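You operate a simulated robot arm through the tools that you are given. There is no shell and no other tool.

You are at the controls of a simulated robot arm. One attempt, no reset.

Task
Run the dye through the yellow funnel into the yellow-rimmed cup.
Fine: stand the cup under the hoop, seat the funnel, empty the blue-rimmed cup into it and put that cup back. Set down upright: cup with the yellow rim, cup with the blue rim.

Only the result counts: the job must be done as asked and must still hold three seconds after the hand-in. Knocking over, shifting, dropping, spilling or breaking anything else fails it.

Robot
A 7-joint arm with a two-finger parallel gripper, fixed in place. Base frame: the origin is on the floor under the middle of its stand, x ahead of it, y to its left, z up; the work surface is at about z = 0.86. Lengths are in m, angles in rad, forces in N, time in s.
With the tool pointing down near the work surface it reaches from about 0.4 to 0.9 m from the base axis. Its first joint turns from -2.496 to 2.496 rad. Payload 3 kg.
The TCP is the grasp point between the finger pads, 0.03 m short of the fingertips. In the tool frame z runs along the fingers and y along their closing line. Largest opening 0.094 m; finger width 0.028, thickness 0.01; the body of the gripper, 0.05 by 0.096 m, starts 0.055 m behind the TCP.
Orientation is that of the tool frame in the base frame, as a unit quaternion [x, y, z, w]. With the fingers straight down and closing along the base's y, the tool's x points along the base's -x, its y along +y and its z along -z.

Tools
- The arm moves only by the tool servo_tool. Its arguments are lists of equal length, an entry for each row: "offset": the shift along the tool's x, y, z in units of 250 mm (1.0 is 250 mm), a list of three; "rotation": the turn, a rotation vector about the tool's x, y, z in units of 60 degrees (1.0 is 60 degrees), a list of three; "claw": the finger opening in mm, from 0 to 94. In form: {"offset": [[dx, dy, dz], ...], "rotation": [[ax, ay, az], ...], "claw": [claw, ...]}. A call has 1 to 20 rows; each row is the pose to reach, as a shift and turn from the pose commanded when the call began, along the tool's axes at that moment. A call with a number of a shift or a turn outside -1 to 1 is refused whole. Each row takes 0.2 s and may step no farther than 0.05 m and 0.15 rad from the row before; otherwise, or with a gripper value out of range, the whole call is refused. Where a pose cannot be reached the arm comes as near as it can. A force on the tool above 40 N (or 10 N above the force at the start of the call, whichever is more), or a blocked arm, ends the call early, and 0.2 s more pass. The fingers move at their own pace (about 0.072 m/s each) and stop on an object; they squeeze with about 37 N. The grip force told is the motor's: it shows also when the fingers shut on nothing. Time passes only in rows, and 0.2 s behind the last, so rows that repeat a pose let the fingers close. The reply holds the time, the measured pose of the TCP, the force on the tool along the base axes, the opening and the grip force, in the units named above and with some noise, with the torque about the TCP (base axes, N m) and any sound that the robot's microphone picked up.
- Cameras (640 x 400 px; columns grow to the right, rows downward): "scene" is fixed at [0.4001, 0.4982, 1.4632]; the picture's right is [-0.88, -0.47, 0.00], its down [-0.25, 0.47, -0.85] and it looks along [0.40, -0.75, -0.53] (base axes); focal length 284 px, centre (320, 200). "wrist" rides on the gripper at [0.076, 0.014, -0.103] in the tool frame; the picture's right is [-0.18, 0.98, 0.00], its down [-0.75, -0.14, -0.64] and it looks along [-0.63, -0.12, 0.77] (tool axes); focal length 243 px, centre (320, 200). There is no depth. A picture from a camera that has moved, and an enlarged one, comes with that camera's place and axes in the base frame and with its lens.
- snapshot(camera): a new picture of that camera. No time passes.
- enlarge(camera, box): a new picture of the part [left, top, right, bottom] of that camera's present view, enlarged. No time passes.
- sign_off(): hands the job in; it is judged then, once.

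Places have to be worked out from the pictures, the camera data and where the tool is seen. Open the gripper and draw the arm clear of the work before you hand the job in, unless the task says otherwise.

The tools are called after ">>>" as a command line: name --argument value ..., lists and objects as JSON in quotes. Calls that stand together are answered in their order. servo_tool: Moves the arm, as the interface text tells. Its arguments: {"type":"object","properties":{"offset":{"type":"array","items":{"type":"array","items":{"type":"number"}}},"rotation":{"type":"array","items":{"type":"array","items":{"type":"number"}}},"claw":{"type":"array","items":{"type":"number"}}},"required":["offset","rotation","claw"]} The other tools are called the same way: snapshot (camera) takes a picture; enlarge (camera, box) takes an enlarged picture of a part of a camera's view; sign_off () hands the job in.

At the start:

```text
clock: 0.0
tcp_pos: [0.5514, 0.0853, 1.2768]
ee_rot: [0.0, 1.0, 0.001, 0.0]
wrist_force: [0.2, -0.8, 0.5]
ft_torque: [0.0, 0.0, -0.02]
grip_width: 0.0939
grasp_force: 0.1
```

scene: 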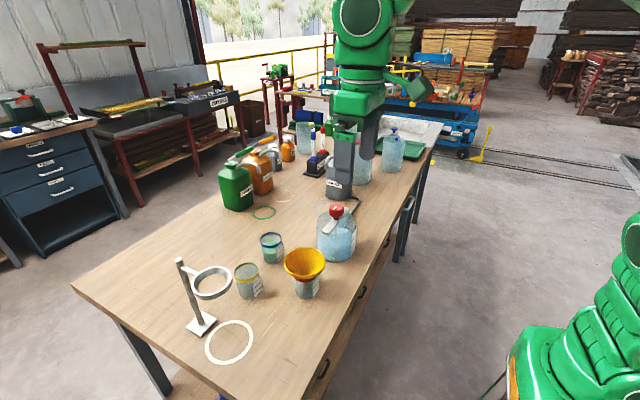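
wrist: 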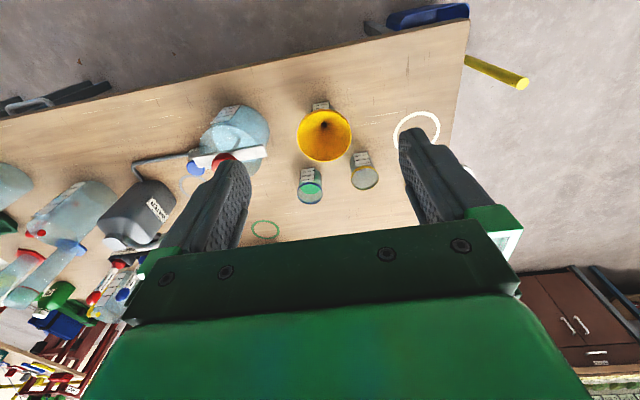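

The scene shows the hoop stand at the left, the yellow-rimmed cup near it, the blue-rimmed cup with dye, and the yellow funnel resting in some holder. I'll enlarge both views to work out positions.

>>> enlarge --camera "scene" --box '[160, 220, 360, 380]'

>>> enlarge --camera "wrist" --box '[180, 80, 460, 255]'

```text
2.50 times, centred on (260, 300) of scene
camera zoom: at [0.4001, 0.4982, 1.4632], right [-0.88, -0.47, 0.0], down [-0.25, 0.47, -0.85], along [0.4, -0.75, -0.53], focal length 709 px, centre (470, -50)
```

zoom: 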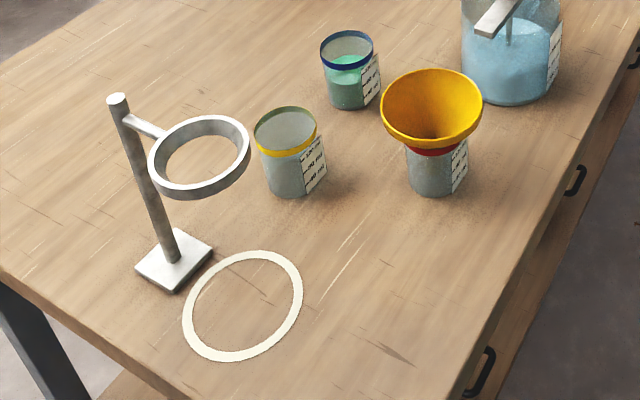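

```text
2.29 times, centred on (320, 168) of wrist
camera zoom: at [0.4755, 0.0991, 1.3802], right [0.18, 0.98, 0.0], down [0.75, -0.14, 0.64], along [0.63, -0.12, -0.77], focal length 555 px, centre (320, 274)
```

zoom: 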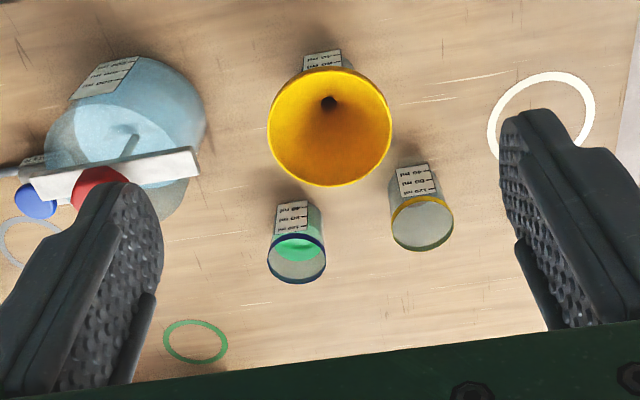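

Triangulating from both cameras: white ring ≈ (0.75, 0.269), hoop above it at z≈1.05, yellow cup ≈ (0.798, 0.138), blue cup ≈ (0.818, 0.010), funnel ≈ (0.668, 0.071) sitting in a red-rimmed cup. I'll check the gripper's shape and the bottle near the funnel before moving.

>>> enlarge --camera "scene" --box '[290, 0, 450, 200]'

>>> enlarge --camera "scene" --box '[270, 190, 380, 310]'

>>> enlarge --camera "scene" --box '[160, 240, 280, 370]'

```text
2.00 times, centred on (370, 100) of scene
camera zoom: at [0.4001, 0.4982, 1.4632], right [-0.88, -0.47, 0.0], down [-0.25, 0.47, -0.85], along [0.4, -0.75, -0.53], focal length 567 px, centre (220, 400)
```

zoom: 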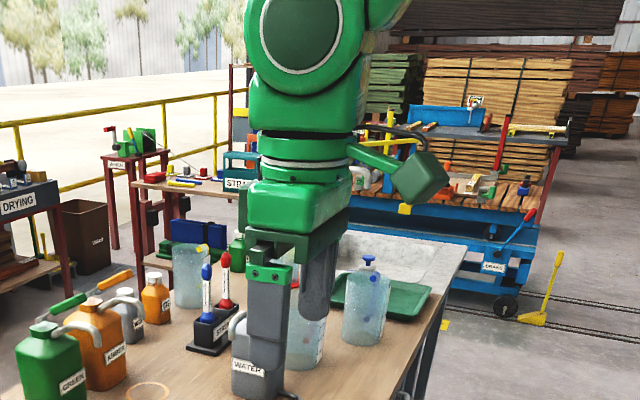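

```text
3.33 times, centred on (325, 250) of scene
camera zoom: at [0.4001, 0.4982, 1.4632], right [-0.88, -0.47, 0.0], down [-0.25, 0.47, -0.85], along [0.4, -0.75, -0.53], focal length 945 px, centre (303, 33)
```

zoom: 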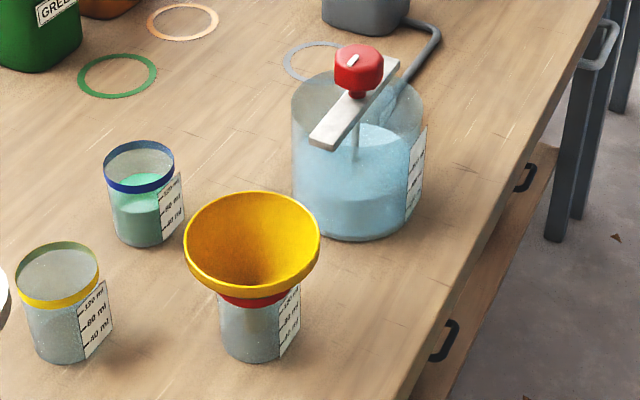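

```text
3.08 times, centred on (220, 305) of scene
camera zoom: at [0.4001, 0.4982, 1.4632], right [-0.88, -0.47, 0.0], down [-0.25, 0.47, -0.85], along [0.4, -0.75, -0.53], focal length 872 px, centre (628, -123)
```

zoom: 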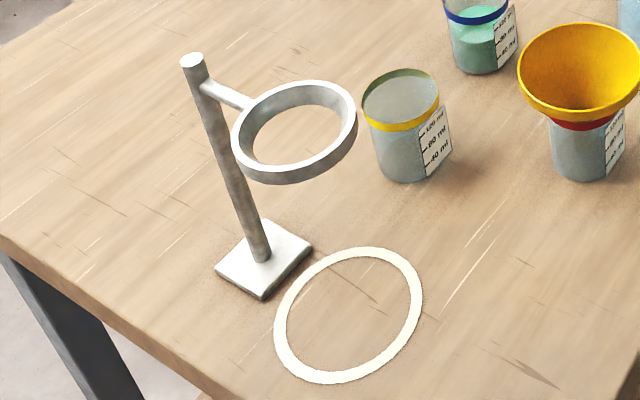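

The gripper carries a camera box on its tool +x side, so I'll need to keep that clear of the table and objects. First I yaw about 30° and descend to a viewing position to inspect cup, hoop and funnel up close.

>>> servo_tool --offset '[[-0.04, 0.092, 0.1], [-0.08, 0.184, 0.2], [-0.12, 0.276, 0.3], [-0.16, 0.368, 0.4], [-0.2, 0.46, 0.5]]' --rotation '[[0, 0, 0.1], [0, 0, 0.2], [0, 0, 0.3], [0, 0, 0.4], [0, 0, 0.5]]' --claw '[94, 94, 94, 94, 94]'

```text
clock: 1.2
tcp_pos: [0.601, 0.2003, 1.1512]
ee_rot: [0.259, 0.966, 0.0, 0.0]
wrist_force: [0.7, -0.7, -0.8]
ft_torque: [0.0, -0.01, 0.01]
grip_width: 0.0939
grasp_force: 0.2
```

The yaw worked as computed. Now I tilt the tool 30° so the wrist camera looks across the objects, and take a picture.

>>> servo_tool --offset '[[0, 0, 0.05], [0, 0, 0.1], [0, 0, 0.15], [0, 0, 0.2]]' --rotation '[[0, -0.125, 0], [0, -0.25, 0], [0, -0.375, 0], [0, -0.5, 0]]' --claw '[94, 94, 94, 94]'

>>> snapshot --camera "wrist"

>>> snapshot --camera "scene"

```text
clock: 2.2
tcp_pos: [0.6013, 0.1994, 1.1009]
ee_rot: [0.25, 0.933, -0.068, 0.249]
wrist_force: [0.1, 0.5, -0.3]
ft_torque: [-0.01, 0.02, 0.0]
grip_width: 0.0941
grasp_force: 0.2
```

```text
taken
camera wrist: at [0.5071, 0.2707, 1.152], right [0.63, 0.77, 0.09], down [0.22, -0.29, 0.93], along [0.75, -0.57, -0.35], focal length 243 px, centre (320, 200)
```

wrist: 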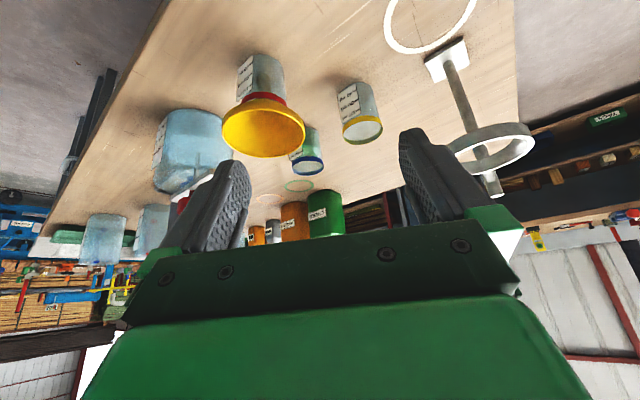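

```text
taken
```

scene: 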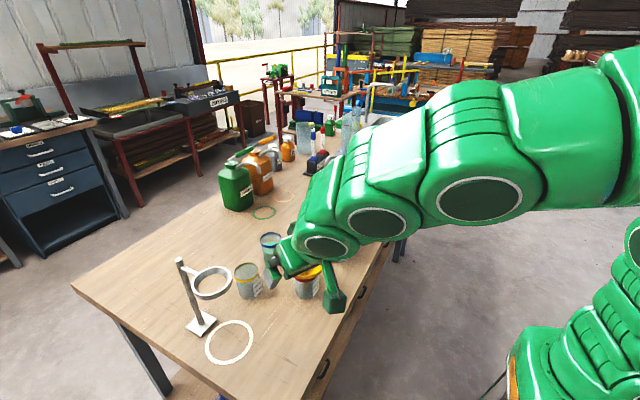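

The wrist image is upside-down (world up is image down). I'll enlarge on the funnel, cups and hoop to measure their shapes.

>>> enlarge --camera "wrist" --box '[200, 40, 400, 190]'

>>> enlarge --camera "wrist" --box '[370, 0, 550, 210]'

```text
2.67 times, centred on (300, 115) of wrist
camera zoom: at [0.5071, 0.2707, 1.152], right [0.63, 0.77, 0.09], down [0.22, -0.29, 0.93], along [0.75, -0.57, -0.35], focal length 647 px, centre (373, 427)
```

zoom: 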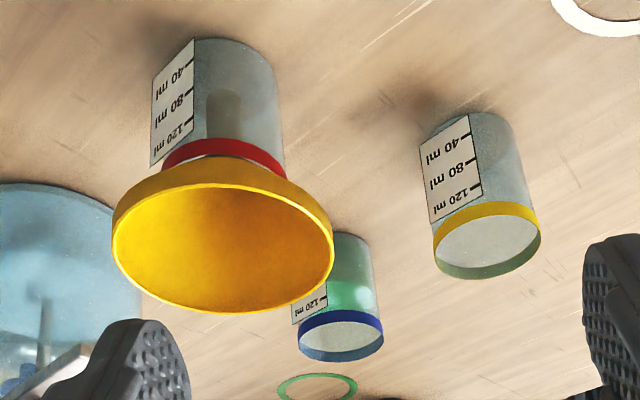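

```text
1.90 times, centred on (460, 105) of wrist
camera zoom: at [0.5071, 0.2707, 1.152], right [0.63, 0.77, 0.09], down [0.22, -0.29, 0.93], along [0.75, -0.57, -0.35], focal length 462 px, centre (53, 381)
```

zoom: 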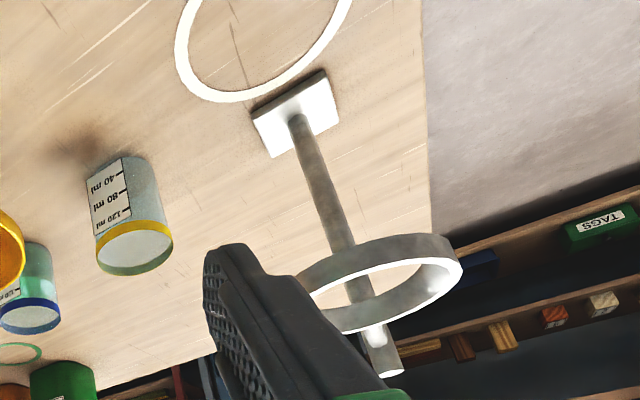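

From three views: yellow cup axis ≈ (0.797, 0.140), rim z≈0.934, diameter ≈ 0.061; funnel rim ≈ 0.102 across at z≈0.966. I'll grasp the cup with a 45° forward-tilted tool (azimuth −20°) so it can slide under the hoop; moving to a pre-grasp 0.10 m back along the approach.

>>> servo_tool --offset '[[-0.0347, 0.0228, 0.1126], [-0.0694, 0.0456, 0.2252], [-0.1041, 0.0684, 0.3378], [-0.1388, 0.0912, 0.4504], [-0.1735, 0.114, 0.563], [-0.2084, 0.1368, 0.6756]]' --rotation '[[-0.017, -0.0417, -0.0222], [-0.0341, -0.0833, -0.0445], [-0.0512, -0.125, -0.0667], [-0.0682, -0.1667, -0.0889], [-0.0853, -0.2083, -0.1112], [-0.1023, -0.25, -0.1334]]' --claw '[94, 94, 94, 94, 94, 94]'

>>> snapshot --camera "wrist"

>>> snapshot --camera "scene"

```text
clock: 3.6
tcp_pos: [0.7307, 0.1666, 0.9804]
ee_rot: [0.159, 0.91, -0.067, 0.378]
wrist_force: [0.1, -0.1, -0.5]
ft_torque: [0.01, -0.01, 0.0]
grip_width: 0.094
grasp_force: 0.1
```

```text
taken
camera wrist: at [0.618, 0.2219, 0.9997], right [0.46, 0.88, 0.13], down [0.03, -0.16, 0.99], along [0.89, -0.45, -0.09], focal length 243 px, centre (320, 200)
```

wrist: 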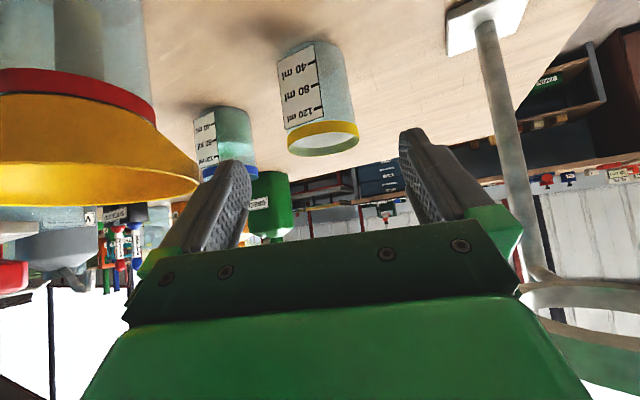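

```text
taken
```

scene: 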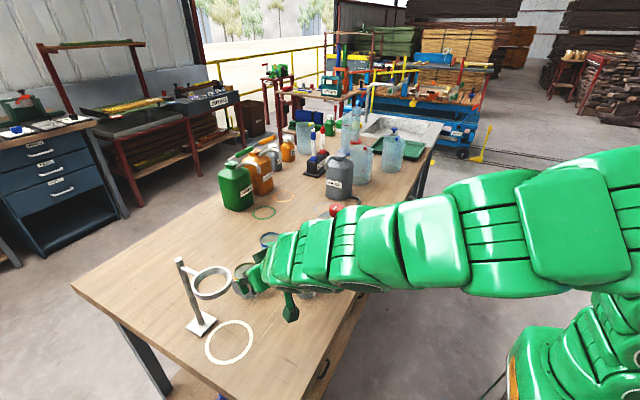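

This view shows the funnel in profile. Let me enlarge it and the cup between the fingers.

>>> enlarge --camera "wrist" --box '[0, 0, 240, 240]'

>>> enlarge --camera "wrist" --box '[160, 20, 480, 240]'

>>> enlarge --camera "wrist" --box '[420, 0, 640, 400]'

```text
1.67 times, centred on (120, 120) of wrist
camera zoom: at [0.618, 0.2219, 0.9997], right [0.46, 0.88, 0.13], down [0.03, -0.16, 0.99], along [0.89, -0.45, -0.09], focal length 404 px, centre (653, 333)
```

zoom: 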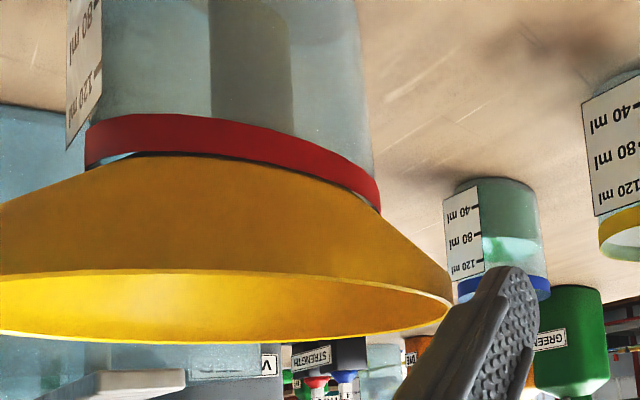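

```text
1.82 times, centred on (320, 130) of wrist
camera zoom: at [0.618, 0.2219, 0.9997], right [0.46, 0.88, 0.13], down [0.03, -0.16, 0.99], along [0.89, -0.45, -0.09], focal length 441 px, centre (320, 327)
```

zoom: 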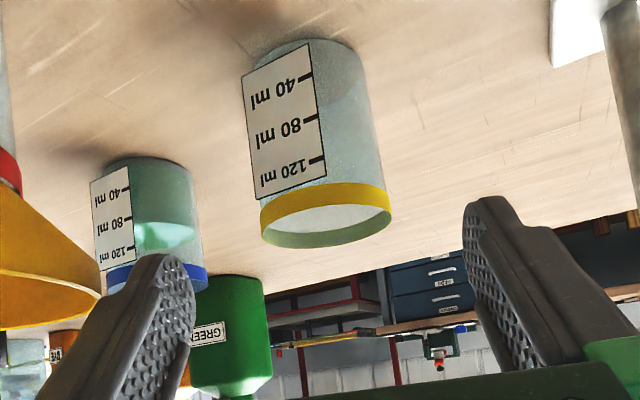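

```text
1.00 times, centred on (530, 200) of wrist (not enlarged: the box is as wide or as high as the picture)
camera zoom: at [0.618, 0.2219, 0.9997], right [0.46, 0.88, 0.13], down [0.03, -0.16, 0.99], along [0.89, -0.45, -0.09], focal length 243 px, centre (110, 200)
```

zoom: 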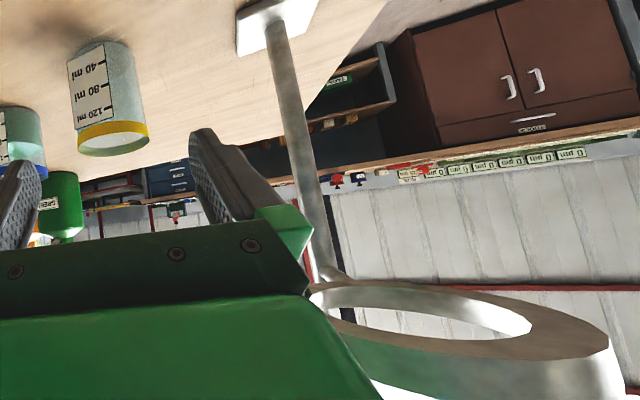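

The funnel is a plain cone, wall roughly 38° off vertical, resting on the red cup's rim; hoop top at about z≈1.056. The yellow cup sits centred between the open fingers at ≈(0.799, 0.139), so I advance 0.10 m along the fingers.

>>> servo_tool --offset '[[-0.001, 0, 0.1], [-0.003, 0, 0.2], [-0.005, 0, 0.3], [-0.006, -0.001, 0.406]]' --rotation '[[0, 0, 0], [0, 0, 0], [0, 0, 0], [0, 0, 0]]' --claw '[94, 94, 94, 94]'

>>> snapshot --camera "wrist"

>>> enlarge --camera "scene" --box '[160, 220, 360, 380]'

```text
clock: 4.6
tcp_pos: [0.799, 0.1398, 0.9106]
ee_rot: [0.161, 0.91, -0.066, 0.377]
wrist_force: [0.6, -0.1, -0.2]
ft_torque: [0.02, -0.02, -0.01]
grip_width: 0.0942
grasp_force: 0.2
```

```text
taken
camera wrist: at [0.6856, 0.1961, 0.9302], right [0.46, 0.88, 0.13], down [0.03, -0.16, 0.99], along [0.89, -0.45, -0.1], focal length 243 px, centre (320, 200)
```

wrist: 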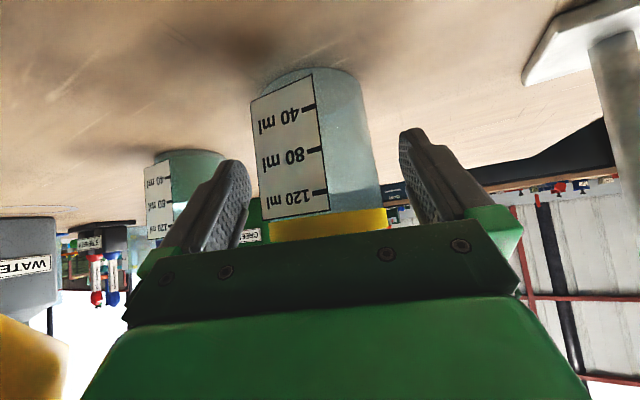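

```text
2.50 times, centred on (260, 300) of scene
camera zoom: at [0.4001, 0.4982, 1.4632], right [-0.88, -0.47, 0.0], down [-0.25, 0.47, -0.85], along [0.4, -0.75, -0.53], focal length 709 px, centre (470, -50)
```

zoom: 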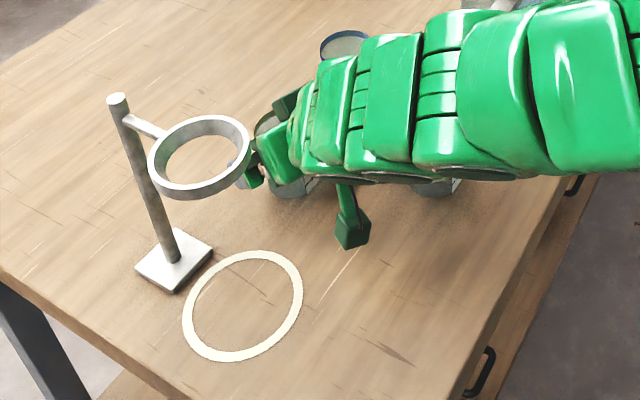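

The cup is centred between the fingers and nothing has been touched. Closing the fingers now.

>>> servo_tool --offset '[[0, 0, 0], [0, 0, 0], [0, 0, 0], [0, 0, 0]]' --rotation '[[0, 0, 0], [0, 0, 0], [0, 0, 0], [0, 0, 0]]' --claw '[70, 50, 45, 45]'

```text
clock: 5.6
tcp_pos: [0.7985, 0.1393, 0.911]
ee_rot: [0.16, 0.91, -0.066, 0.377]
wrist_force: [-0.5, -0.3, 1.7]
ft_torque: [-0.07, 0.02, 0.04]
grip_width: 0.0584
grasp_force: 37.3
```

Gripped at 58 mm with 37 N. I lift 2 cm, draw back from the hoop to (0.64, 0.27) and yaw to azimuth 0, so that I can enter under the hoop from the robot side.

>>> servo_tool --offset '[[-0.0283, 0, -0.0283], [-0.0566, 0, -0.0566], [0.0219, 0.0393, -0.1351], [0.1005, 0.0785, -0.2136], [0.179, 0.1178, -0.2921], [0.2576, 0.157, -0.3705], [0.3361, 0.1963, -0.449], [0.4147, 0.2355, -0.5275], [0.4932, 0.2748, -0.606]]' --rotation '[[0, 0, 0], [0, 0, 0], [-0.0337, 0, -0.0337], [-0.0673, 0, -0.0673], [-0.101, 0, -0.101], [-0.1347, 0, -0.1347], [-0.1684, 0, -0.1684], [-0.202, 0, -0.202], [-0.2357, 0, -0.2357]]' --claw '[45, 45, 45, 45, 45, 45, 45, 45, 45]'

>>> snapshot --camera "wrist"

>>> enlarge --camera "scene" --box '[160, 200, 400, 380]'

```text
clock: 7.6
tcp_pos: [0.6397, 0.2725, 0.931]
ee_rot: [-0.002, 0.923, 0.001, 0.384]
wrist_force: [6.1, -2.2, 17.7]
ft_torque: [-0.03, -0.45, -0.04]
grip_width: 0.0541
grasp_force: 37.5
```

```text
taken
camera wrist: at [0.5145, 0.2867, 0.9501], right [0.13, 0.98, 0.13], down [0.08, -0.14, 0.99], along [0.99, -0.11, -0.09], focal length 243 px, centre (320, 200)
```

wrist: 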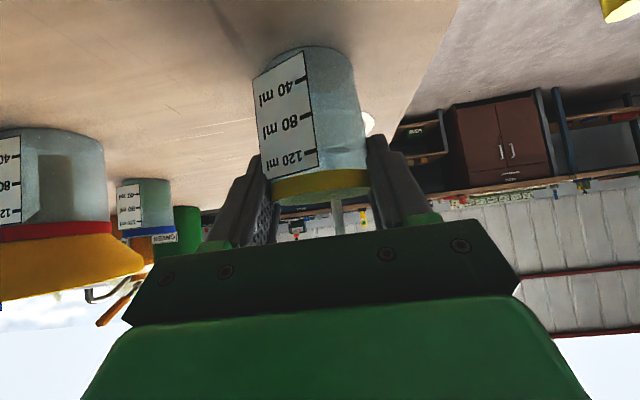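

```text
2.22 times, centred on (280, 290) of scene
camera zoom: at [0.4001, 0.4982, 1.4632], right [-0.88, -0.47, 0.0], down [-0.25, 0.47, -0.85], along [0.4, -0.75, -0.53], focal length 630 px, centre (409, 0)
```

zoom: 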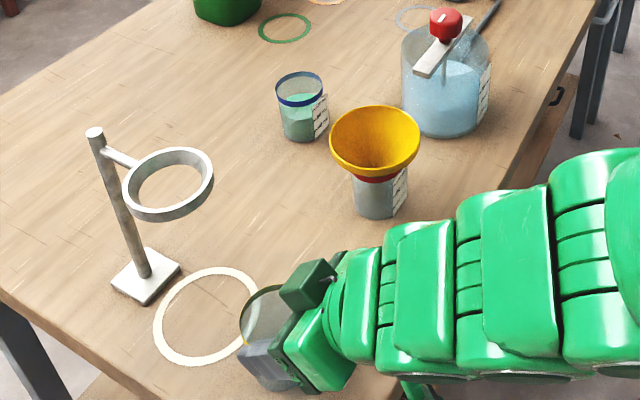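

The force reading (17.7 N up, plus friction-like drag) and the narrower opening suggest the cup has shifted in the grip and may be pressing on the table. I'll look closer before doing anything else.

>>> enlarge --camera "scene" --box '[210, 300, 330, 390]'

>>> enlarge --camera "wrist" --box '[200, 20, 460, 240]'

```text
4.44 times, centred on (270, 345) of scene
camera zoom: at [0.4001, 0.4982, 1.4632], right [-0.88, -0.47, 0.0], down [-0.25, 0.47, -0.85], along [0.4, -0.75, -0.53], focal length 1260 px, centre (542, -444)
```

zoom: 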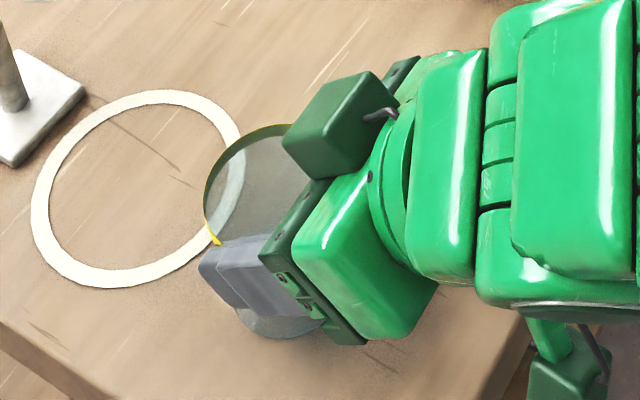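

```text
1.82 times, centred on (330, 130) of wrist
camera zoom: at [0.5145, 0.2867, 0.9501], right [0.13, 0.98, 0.13], down [0.08, -0.14, 0.99], along [0.99, -0.11, -0.09], focal length 441 px, centre (302, 327)
```

zoom: 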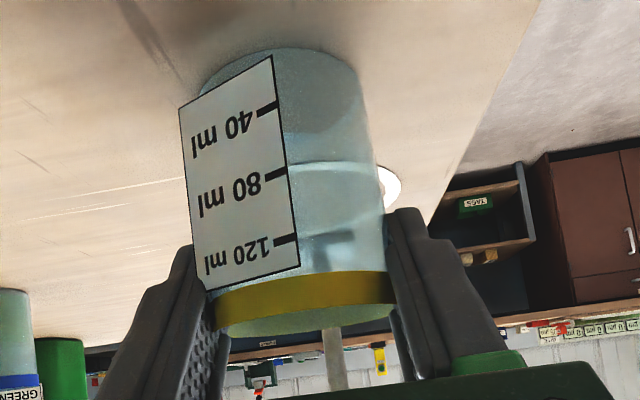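

The cup is still upright and standing on the table: it slid about 3 cm out toward the fingertips instead of being lifted. I'll open the fingers to release it, check where it stands (~(0.655, 0.265)), and then re-grasp deeper.

>>> servo_tool --offset '[[0, 0, 0], [0, 0, 0], [0, 0, 0]]' --rotation '[[0, 0, 0], [0, 0, 0], [0, 0, 0]]' --claw '[70, 94, 94]'

>>> snapshot --camera "wrist"

>>> enlarge --camera "scene" --box '[210, 300, 330, 390]'

```text
clock: 8.4
tcp_pos: [0.64, 0.2723, 0.9302]
ee_rot: [0.0, 0.924, -0.001, 0.383]
wrist_force: [0.0, 0.7, -0.2]
ft_torque: [-0.04, 0.0, -0.04]
grip_width: 0.0936
grasp_force: 0.1
```

```text
taken
camera wrist: at [0.5147, 0.2862, 0.9499], right [0.13, 0.98, 0.13], down [0.08, -0.14, 0.99], along [0.99, -0.12, -0.1], focal length 243 px, centre (320, 200)
```

wrist: 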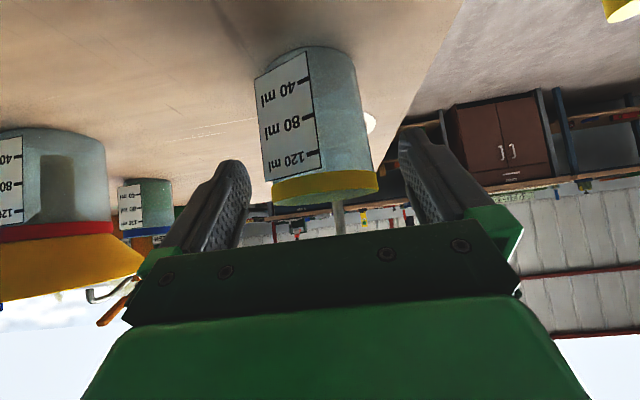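

```text
4.44 times, centred on (270, 345) of scene
camera zoom: at [0.4001, 0.4982, 1.4632], right [-0.88, -0.47, 0.0], down [-0.25, 0.47, -0.85], along [0.4, -0.75, -0.53], focal length 1260 px, centre (542, -444)
```

zoom: 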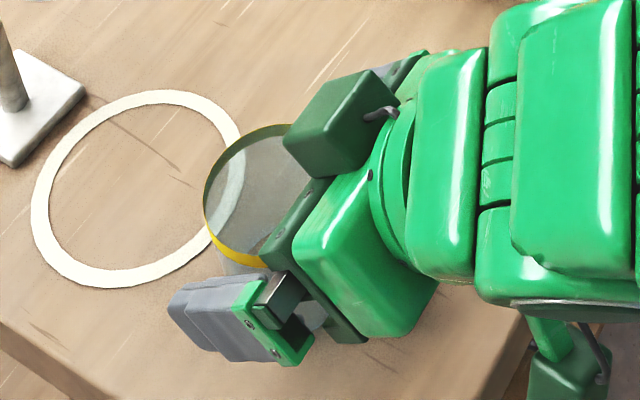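

The cup stands upright at ≈(0.654, 0.270). I'll re-grasp it deeper: tilt to 55°, TCP slightly past the cup axis and lower (z≈0.905), then close.

>>> servo_tool --offset '[[0.006, 0, 0.045], [0.012, 0, 0.09], [0.017, 0, 0.13], [0.017, 0, 0.13]]' --rotation '[[0, -0.0556, 0], [0, -0.1111, 0], [0, -0.1667, 0], [0, -0.1667, 0]]' --claw '[94, 94, 94, 94]'

>>> snapshot --camera "wrist"

>>> enlarge --camera "scene" --box '[210, 300, 330, 390]'

```text
clock: 9.4
tcp_pos: [0.6596, 0.272, 0.905]
ee_rot: [-0.001, 0.887, 0.0, 0.462]
wrist_force: [0.2, -0.2, 0.0]
ft_torque: [0.02, -0.01, 0.0]
grip_width: 0.0939
grasp_force: 0.1
```

```text
taken
camera wrist: at [0.5324, 0.2858, 0.9013], right [0.1, 0.98, 0.15], down [-0.09, -0.14, 0.99], along [0.99, -0.12, 0.08], focal length 243 px, centre (320, 200)
```

wrist: 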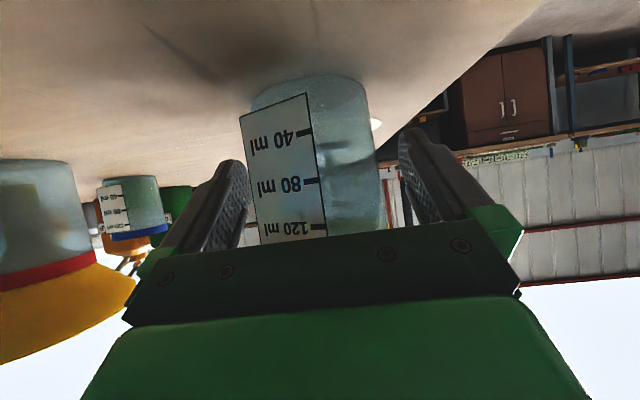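

```text
4.44 times, centred on (270, 345) of scene
camera zoom: at [0.4001, 0.4982, 1.4632], right [-0.88, -0.47, 0.0], down [-0.25, 0.47, -0.85], along [0.4, -0.75, -0.53], focal length 1260 px, centre (542, -444)
```

zoom: 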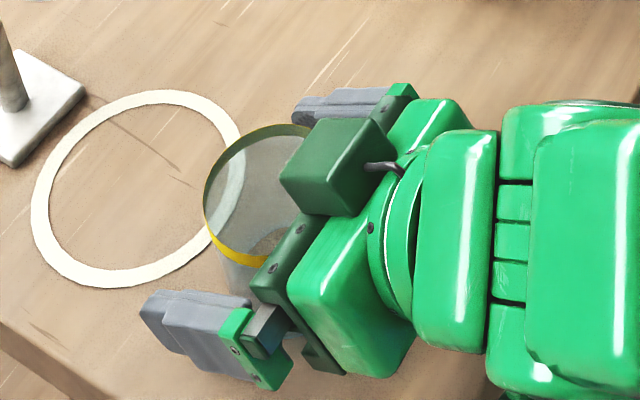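

Cup is well between the fingers now, with the hand box clear of its rim. Closing, then I'll check the grip before a tiny test lift.

>>> servo_tool --offset '[[0, 0, 0], [0, 0, 0], [0, 0, 0], [0, 0, 0], [0, 0, 0]]' --rotation '[[0, 0, 0], [0, 0, 0], [0, 0, 0], [0, 0, 0], [0, 0, 0]]' --claw '[75, 62, 54, 50, 50]'

>>> snapshot --camera "wrist"

>>> enlarge --camera "scene" --box '[210, 300, 330, 390]'

```text
clock: 10.6
tcp_pos: [0.6597, 0.2726, 0.9039]
ee_rot: [0.0, 0.887, 0.0, 0.462]
wrist_force: [0.4, -0.2, -0.3]
ft_torque: [0.0, 0.02, 0.0]
grip_width: 0.0582
grasp_force: 37.3
```

```text
taken
camera wrist: at [0.5324, 0.2859, 0.9015], right [0.1, 0.98, 0.15], down [-0.09, -0.14, 0.99], along [0.99, -0.12, 0.08], focal length 243 px, centre (320, 200)
```

wrist: 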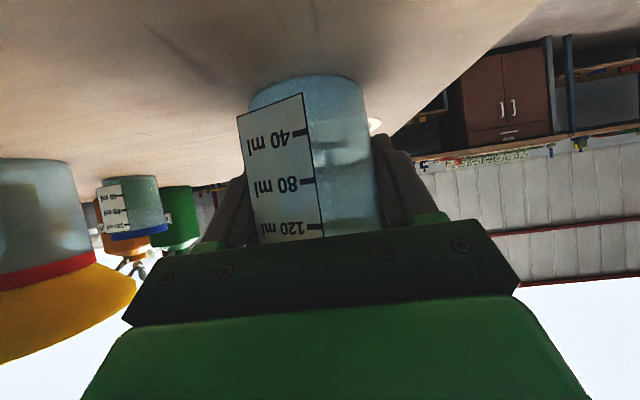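

```text
4.44 times, centred on (270, 345) of scene
camera zoom: at [0.4001, 0.4982, 1.4632], right [-0.88, -0.47, 0.0], down [-0.25, 0.47, -0.85], along [0.4, -0.75, -0.53], focal length 1260 px, centre (542, -444)
```

zoom: 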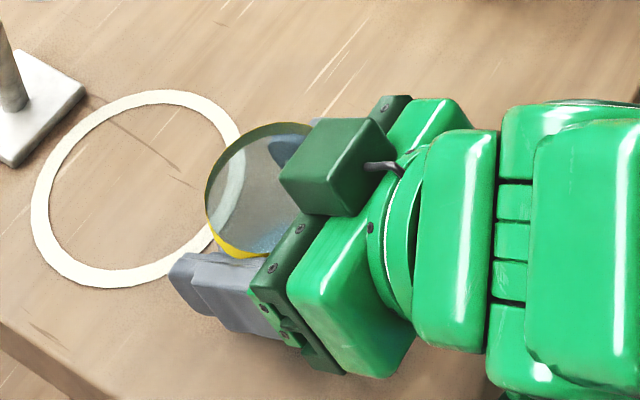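

Grip is again 58 mm at full squeeze. Test lift of 6 mm with a force and picture check.

>>> servo_tool --offset '[[-0.0066, 0, -0.0046], [-0.0131, 0, -0.0092], [-0.0197, 0, -0.0138], [-0.0197, 0, -0.0138]]' --rotation '[[0, 0, 0], [0, 0, 0], [0, 0, 0], [0, 0, 0]]' --claw '[50, 50, 50, 50]'

>>> snapshot --camera "wrist"

>>> enlarge --camera "scene" --box '[210, 300, 330, 390]'

```text
clock: 11.6
tcp_pos: [0.658, 0.2712, 0.9115]
ee_rot: [0.0, 0.887, -0.001, 0.462]
wrist_force: [0.1, 0.1, -1.3]
ft_torque: [0.0, 0.01, 0.02]
grip_width: 0.0585
grasp_force: 37.2
```

```text
taken
camera wrist: at [0.532, 0.2856, 0.908], right [0.1, 0.98, 0.15], down [-0.09, -0.14, 0.99], along [0.99, -0.12, 0.08], focal length 243 px, centre (320, 200)
```

wrist: 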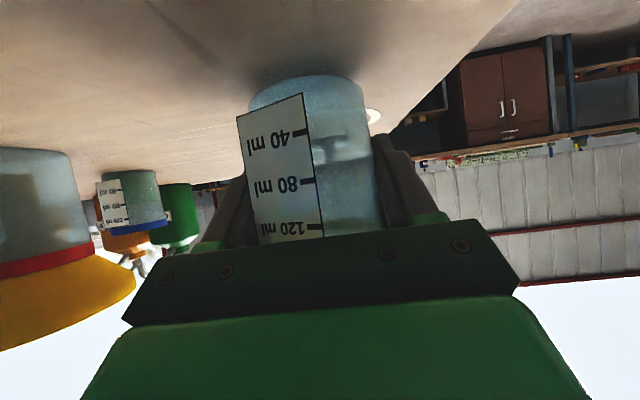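

```text
4.44 times, centred on (270, 345) of scene
camera zoom: at [0.4001, 0.4982, 1.4632], right [-0.88, -0.47, 0.0], down [-0.25, 0.47, -0.85], along [0.4, -0.75, -0.53], focal length 1260 px, centre (542, -444)
```

zoom: 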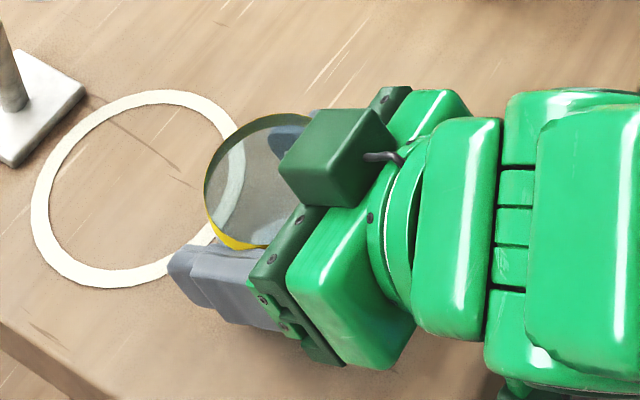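

The cup came up with the hand (unchanged in the wrist view, 1.3 N weight). Now I slide it slowly forward 9.7 cm to stand over the white ring under the hoop.

>>> servo_tool --offset '[[-0.0278, 0, 0.0397], [-0.0557, 0, 0.0795], [-0.0835, 0, 0.1192], [-0.1114, 0, 0.1589], [-0.1392, 0, 0.1986], [-0.167, 0, 0.2384], [-0.1949, 0, 0.2781], [-0.2227, 0, 0.3178]]' --rotation '[[0, 0, 0], [0, 0, 0], [0, 0, 0], [0, 0, 0], [0, 0, 0], [0, 0, 0], [0, 0, 0], [0, 0, 0]]' --claw '[50, 50, 50, 50, 50, 50, 50, 50]'

>>> snapshot --camera "wrist"

>>> enlarge --camera "scene" --box '[150, 240, 310, 380]'

```text
clock: 13.4
tcp_pos: [0.757, 0.2702, 0.9103]
ee_rot: [-0.001, 0.888, -0.001, 0.461]
wrist_force: [0.5, -0.4, 0.1]
ft_torque: [-0.01, 0.03, 0.01]
grip_width: 0.0585
grasp_force: 36.8
```

```text
taken
camera wrist: at [0.6302, 0.2844, 0.9079], right [0.1, 0.98, 0.15], down [-0.09, -0.14, 0.99], along [0.99, -0.12, 0.08], focal length 243 px, centre (320, 200)
```

wrist: 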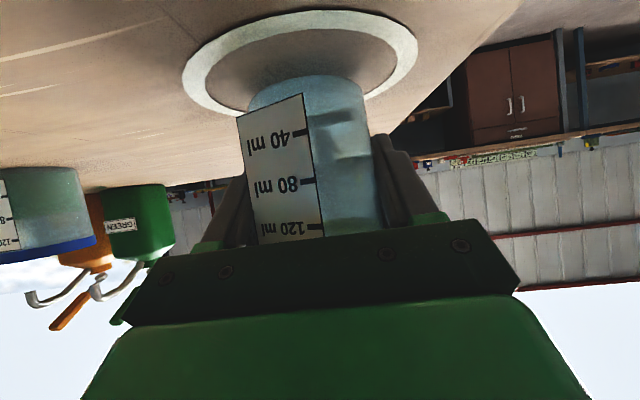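

```text
2.86 times, centred on (230, 310) of scene
camera zoom: at [0.4001, 0.4982, 1.4632], right [-0.88, -0.47, 0.0], down [-0.25, 0.47, -0.85], along [0.4, -0.75, -0.53], focal length 810 px, centre (577, -114)
```

zoom: 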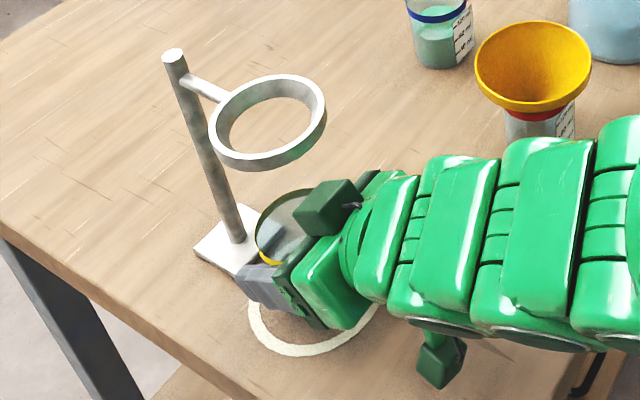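

The cup is centred on the white ring to within about 3 mm. I lower it the same 6 mm I lifted it, then open the fingers.

>>> servo_tool --offset '[[0.0066, 0, 0.0046], [0.0131, 0, 0.0092], [0.0197, 0, 0.0138], [0.0197, 0, 0.0138]]' --rotation '[[0, 0, 0], [0, 0, 0], [0, 0, 0], [0, 0, 0]]' --claw '[50, 50, 50, 50]'

```text
clock: 14.4
tcp_pos: [0.7563, 0.2715, 0.9048]
ee_rot: [-0.001, 0.887, 0.0, 0.462]
wrist_force: [-0.2, -0.3, 0.0]
ft_torque: [-0.02, -0.02, 0.0]
grip_width: 0.0585
grasp_force: 37.2
```

Contact looks gentle (no load left on the tool). Opening the fingers.

>>> servo_tool --offset '[[0, 0, 0], [0, 0, 0], [0, 0, 0], [0, 0, 0]]' --rotation '[[0, 0, 0], [0, 0, 0], [0, 0, 0], [0, 0, 0]]' --claw '[64, 75, 90, 94]'

>>> snapshot --camera "wrist"

>>> enlarge --camera "scene" --box '[150, 240, 310, 380]'

```text
clock: 15.4
tcp_pos: [0.7561, 0.2704, 0.9055]
ee_rot: [0.0, 0.887, 0.0, 0.462]
wrist_force: [-0.5, -0.6, -0.7]
ft_torque: [0.0, -0.02, 0.01]
grip_width: 0.0939
grasp_force: 0.2
```

```text
taken
camera wrist: at [0.6296, 0.2849, 0.9018], right [0.1, 0.98, 0.15], down [-0.09, -0.14, 0.99], along [0.99, -0.12, 0.08], focal length 243 px, centre (320, 200)
```

wrist: 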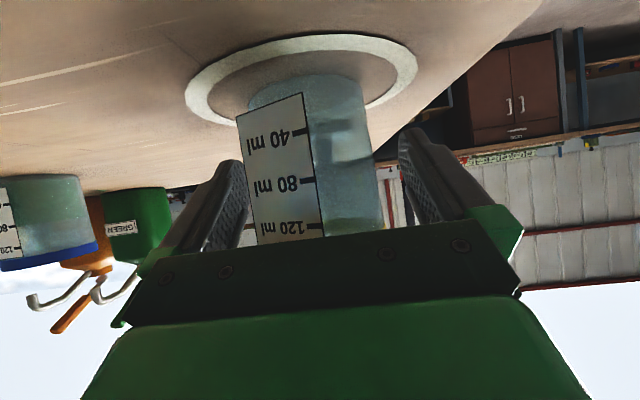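

```text
2.86 times, centred on (230, 310) of scene
camera zoom: at [0.4001, 0.4982, 1.4632], right [-0.88, -0.47, 0.0], down [-0.25, 0.47, -0.85], along [0.4, -0.75, -0.53], focal length 810 px, centre (577, -114)
```

zoom: 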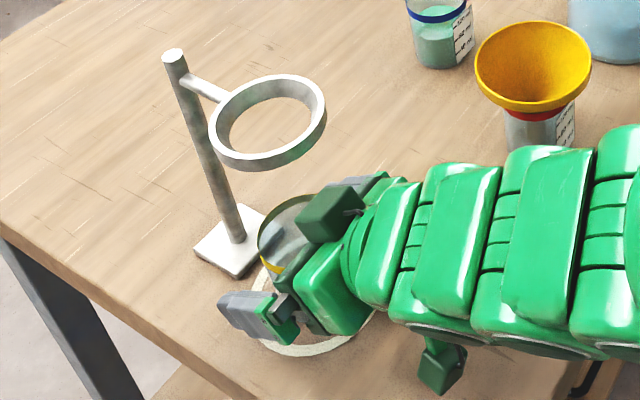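

The cup is released and standing in the ring. I retreat straight back horizontally so neither the cup nor the hoop is touched.

>>> servo_tool --offset '[[0.0643, 0, -0.0917], [0.1286, 0, -0.1834], [0.1928, 0, -0.2752], [0.2571, 0, -0.3669], [0.3214, 0, -0.4586]]' --rotation '[[0, 0, 0], [0, 0, 0], [0, 0, 0], [0, 0, 0], [0, 0, 0]]' --claw '[94, 94, 94, 94, 94]'

>>> snapshot --camera "wrist"

>>> enlarge --camera "scene" --box '[150, 240, 310, 380]'

```text
clock: 16.6
tcp_pos: [0.6174, 0.2699, 0.9046]
ee_rot: [0.0, 0.887, 0.0, 0.462]
wrist_force: [-0.2, -0.6, 0.9]
ft_torque: [-0.01, 0.01, -0.01]
grip_width: 0.0939
grasp_force: 0.0
```

```text
taken
camera wrist: at [0.4896, 0.2843, 0.9002], right [0.1, 0.98, 0.15], down [-0.09, -0.14, 0.99], along [0.99, -0.12, 0.08], focal length 243 px, centre (320, 200)
```

wrist: 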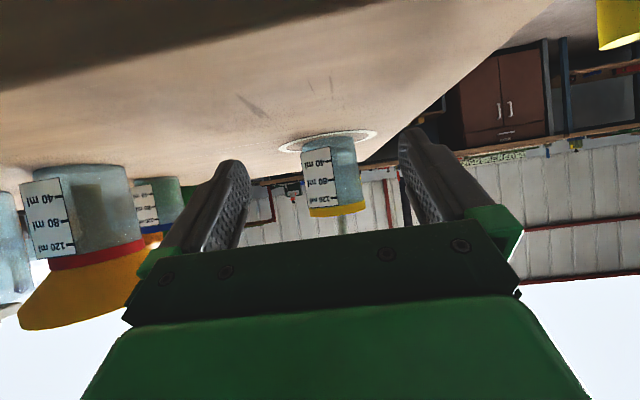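

```text
2.86 times, centred on (230, 310) of scene
camera zoom: at [0.4001, 0.4982, 1.4632], right [-0.88, -0.47, 0.0], down [-0.25, 0.47, -0.85], along [0.4, -0.75, -0.53], focal length 810 px, centre (577, -114)
```

zoom: 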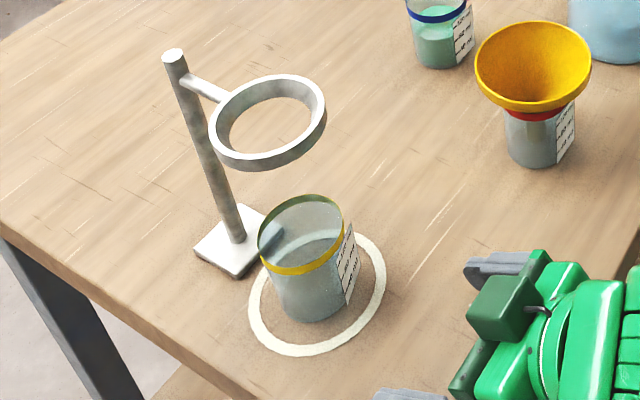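

The yellow cup stands well centred in the ring. The wrist view gives a clean horizontal profile of the funnel, so I'll enlarge it to get the cone's slope and the rim height.

>>> enlarge --camera "wrist" --box '[0, 150, 220, 345]'

>>> enlarge --camera "scene" --box '[270, 225, 350, 305]'

```text
2.05 times, centred on (110, 248) of wrist
camera zoom: at [0.4896, 0.2843, 0.9002], right [0.1, 0.98, 0.15], down [-0.09, -0.14, 0.99], along [0.99, -0.12, 0.08], focal length 498 px, centre (751, 103)
```

zoom: 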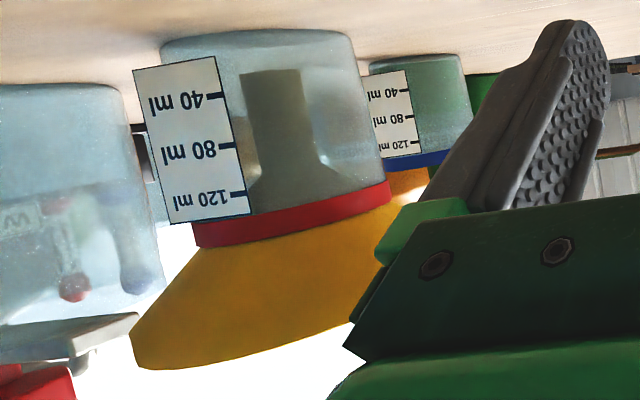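

```text
5.00 times, centred on (310, 265) of scene
camera zoom: at [0.4001, 0.4982, 1.4632], right [-0.88, -0.47, 0.0], down [-0.25, 0.47, -0.85], along [0.4, -0.75, -0.53], focal length 1418 px, centre (370, -125)
```

zoom: 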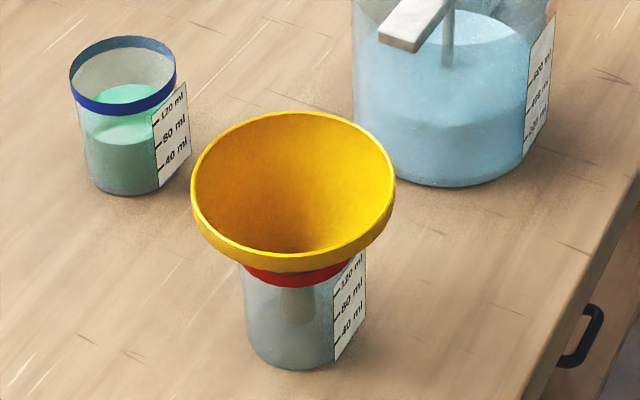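

The profile gives a wall about 36° off vertical, with the funnel's stem ending at z≈0.88 (total height ≈ 0.088). I'll pinch the rim at the side facing (−x,+y) with the fingers tilted parallel to the wall. First: raise and turn the tool back to pointing straight down.

>>> servo_tool --offset '[[-0.0774, -0.035, -0.0768], [-0.1549, -0.07, -0.1537], [-0.2323, -0.105, -0.2305], [-0.3098, -0.14, -0.3074], [-0.3872, -0.175, -0.3842], [-0.4647, -0.21, -0.4611], [-0.5421, -0.245, -0.5379], [-0.6196, -0.28, -0.6148]]' --rotation '[[0, 0.1146, 0], [0, 0.2292, 0], [0, 0.3438, 0], [0, 0.4584, 0], [0, 0.573, 0], [0, 0.6876, 0], [0, 0.8021, 0], [0, 0.9167, 0]]' --claw '[94, 94, 94, 80, 60, 40, 40, 40]'

>>> snapshot --camera "wrist"

>>> snapshot --camera "scene"

```text
clock: 18.4
tcp_pos: [0.5771, 0.1972, 1.1201]
ee_rot: [-0.001, 1.0, 0.0, 0.001]
wrist_force: [-0.2, 0.6, -0.3]
ft_torque: [0.01, 0.01, -0.02]
grip_width: 0.04
grasp_force: 0.1
```

```text
taken
camera wrist: at [0.5018, 0.2114, 1.2241], right [0.18, 0.98, 0.0], down [0.75, -0.14, 0.64], along [0.63, -0.12, -0.77], focal length 243 px, centre (320, 200)
```

wrist: 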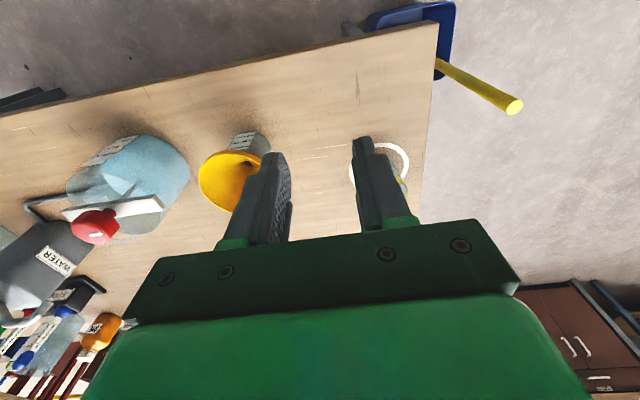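

```text
taken
```

scene: 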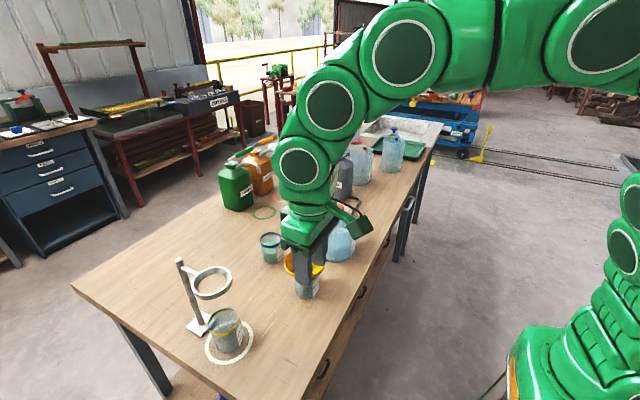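

Tool is now straight down with a 40 mm opening. Refining with perspective correction puts the funnel rim at centre (0.6695, 0.070), z≈0.969. I now turn the tool (yaw 45°, lean 36°) into the pre-grasp pose 7 cm back along the wall direction.

>>> servo_tool --offset '[[-0.0114, -0.0289, 0.0416], [-0.0227, -0.0577, 0.0831], [-0.0341, -0.0866, 0.1247], [-0.0454, -0.1154, 0.1662], [-0.0568, -0.1443, 0.2078], [-0.0681, -0.1731, 0.2493], [-0.0795, -0.202, 0.2909], [-0.0908, -0.2308, 0.3324]]' --rotation '[[0.071, -0.0294, -0.0906], [0.142, -0.0589, -0.1811], [0.213, -0.0883, -0.2717], [0.284, -0.1177, -0.3622], [0.355, -0.1471, -0.4528], [0.426, -0.1766, -0.5433], [0.497, -0.206, -0.6339], [0.568, -0.2354, -0.7244]]' --claw '[40, 40, 40, 40, 40, 40, 40, 40]'

>>> snapshot --camera "wrist"

>>> snapshot --camera "scene"

```text
clock: 20.2
tcp_pos: [0.6025, 0.1433, 1.0365]
ee_rot: [-0.365, 0.878, -0.286, 0.12]
wrist_force: [0.4, -0.4, -0.1]
ft_torque: [0.0, -0.01, -0.01]
grip_width: 0.0399
grasp_force: 0.0
```

```text
taken
camera wrist: at [0.4989, 0.1393, 1.1123], right [-0.43, 0.69, -0.58], down [0.34, 0.72, 0.6], along [0.83, 0.06, -0.55], focal length 243 px, centre (320, 200)
```

wrist: 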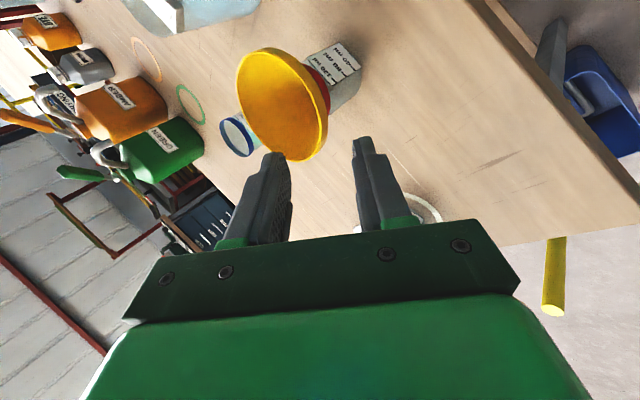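

```text
taken
```

scene: 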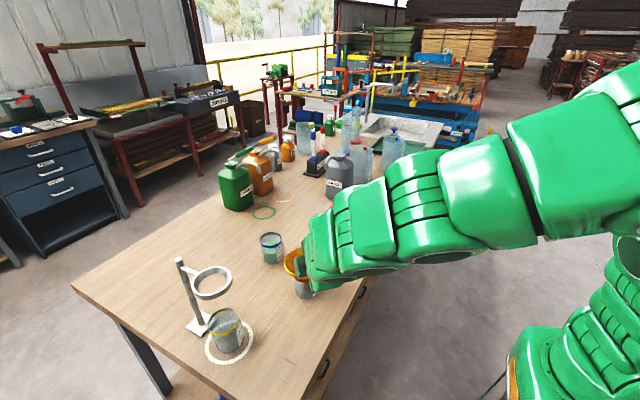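

The approach geometry matches: the rim's predicted pinch point lies between the fingers. I'll enlarge to check the offset of the rim relative to the finger mid-plane more precisely.

>>> enlarge --camera "wrist" --box '[220, 30, 420, 180]'

>>> enlarge --camera "scene" --box '[250, 220, 350, 310]'

```text
2.67 times, centred on (320, 105) of wrist
camera zoom: at [0.4989, 0.1393, 1.1123], right [-0.43, 0.69, -0.58], down [0.34, 0.72, 0.6], along [0.83, 0.06, -0.55], focal length 647 px, centre (320, 453)
```

zoom: 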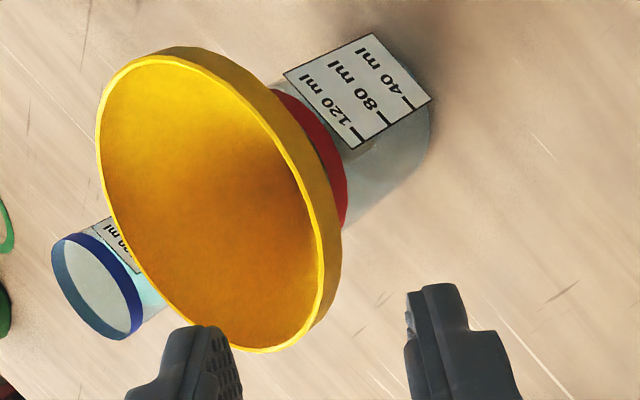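

```text
4.44 times, centred on (300, 265) of scene
camera zoom: at [0.4001, 0.4982, 1.4632], right [-0.88, -0.47, 0.0], down [-0.25, 0.47, -0.85], along [0.4, -0.75, -0.53], focal length 1260 px, centre (409, -89)
```

zoom: 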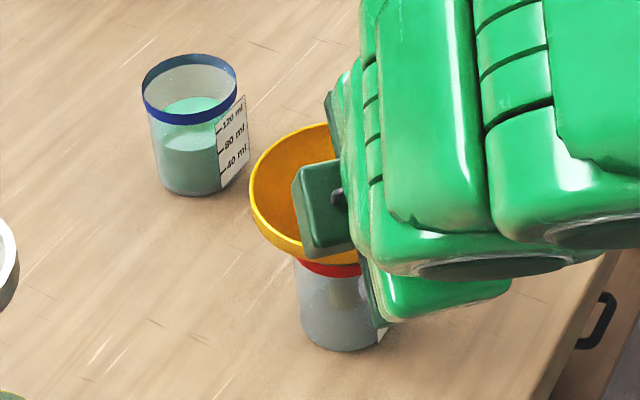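

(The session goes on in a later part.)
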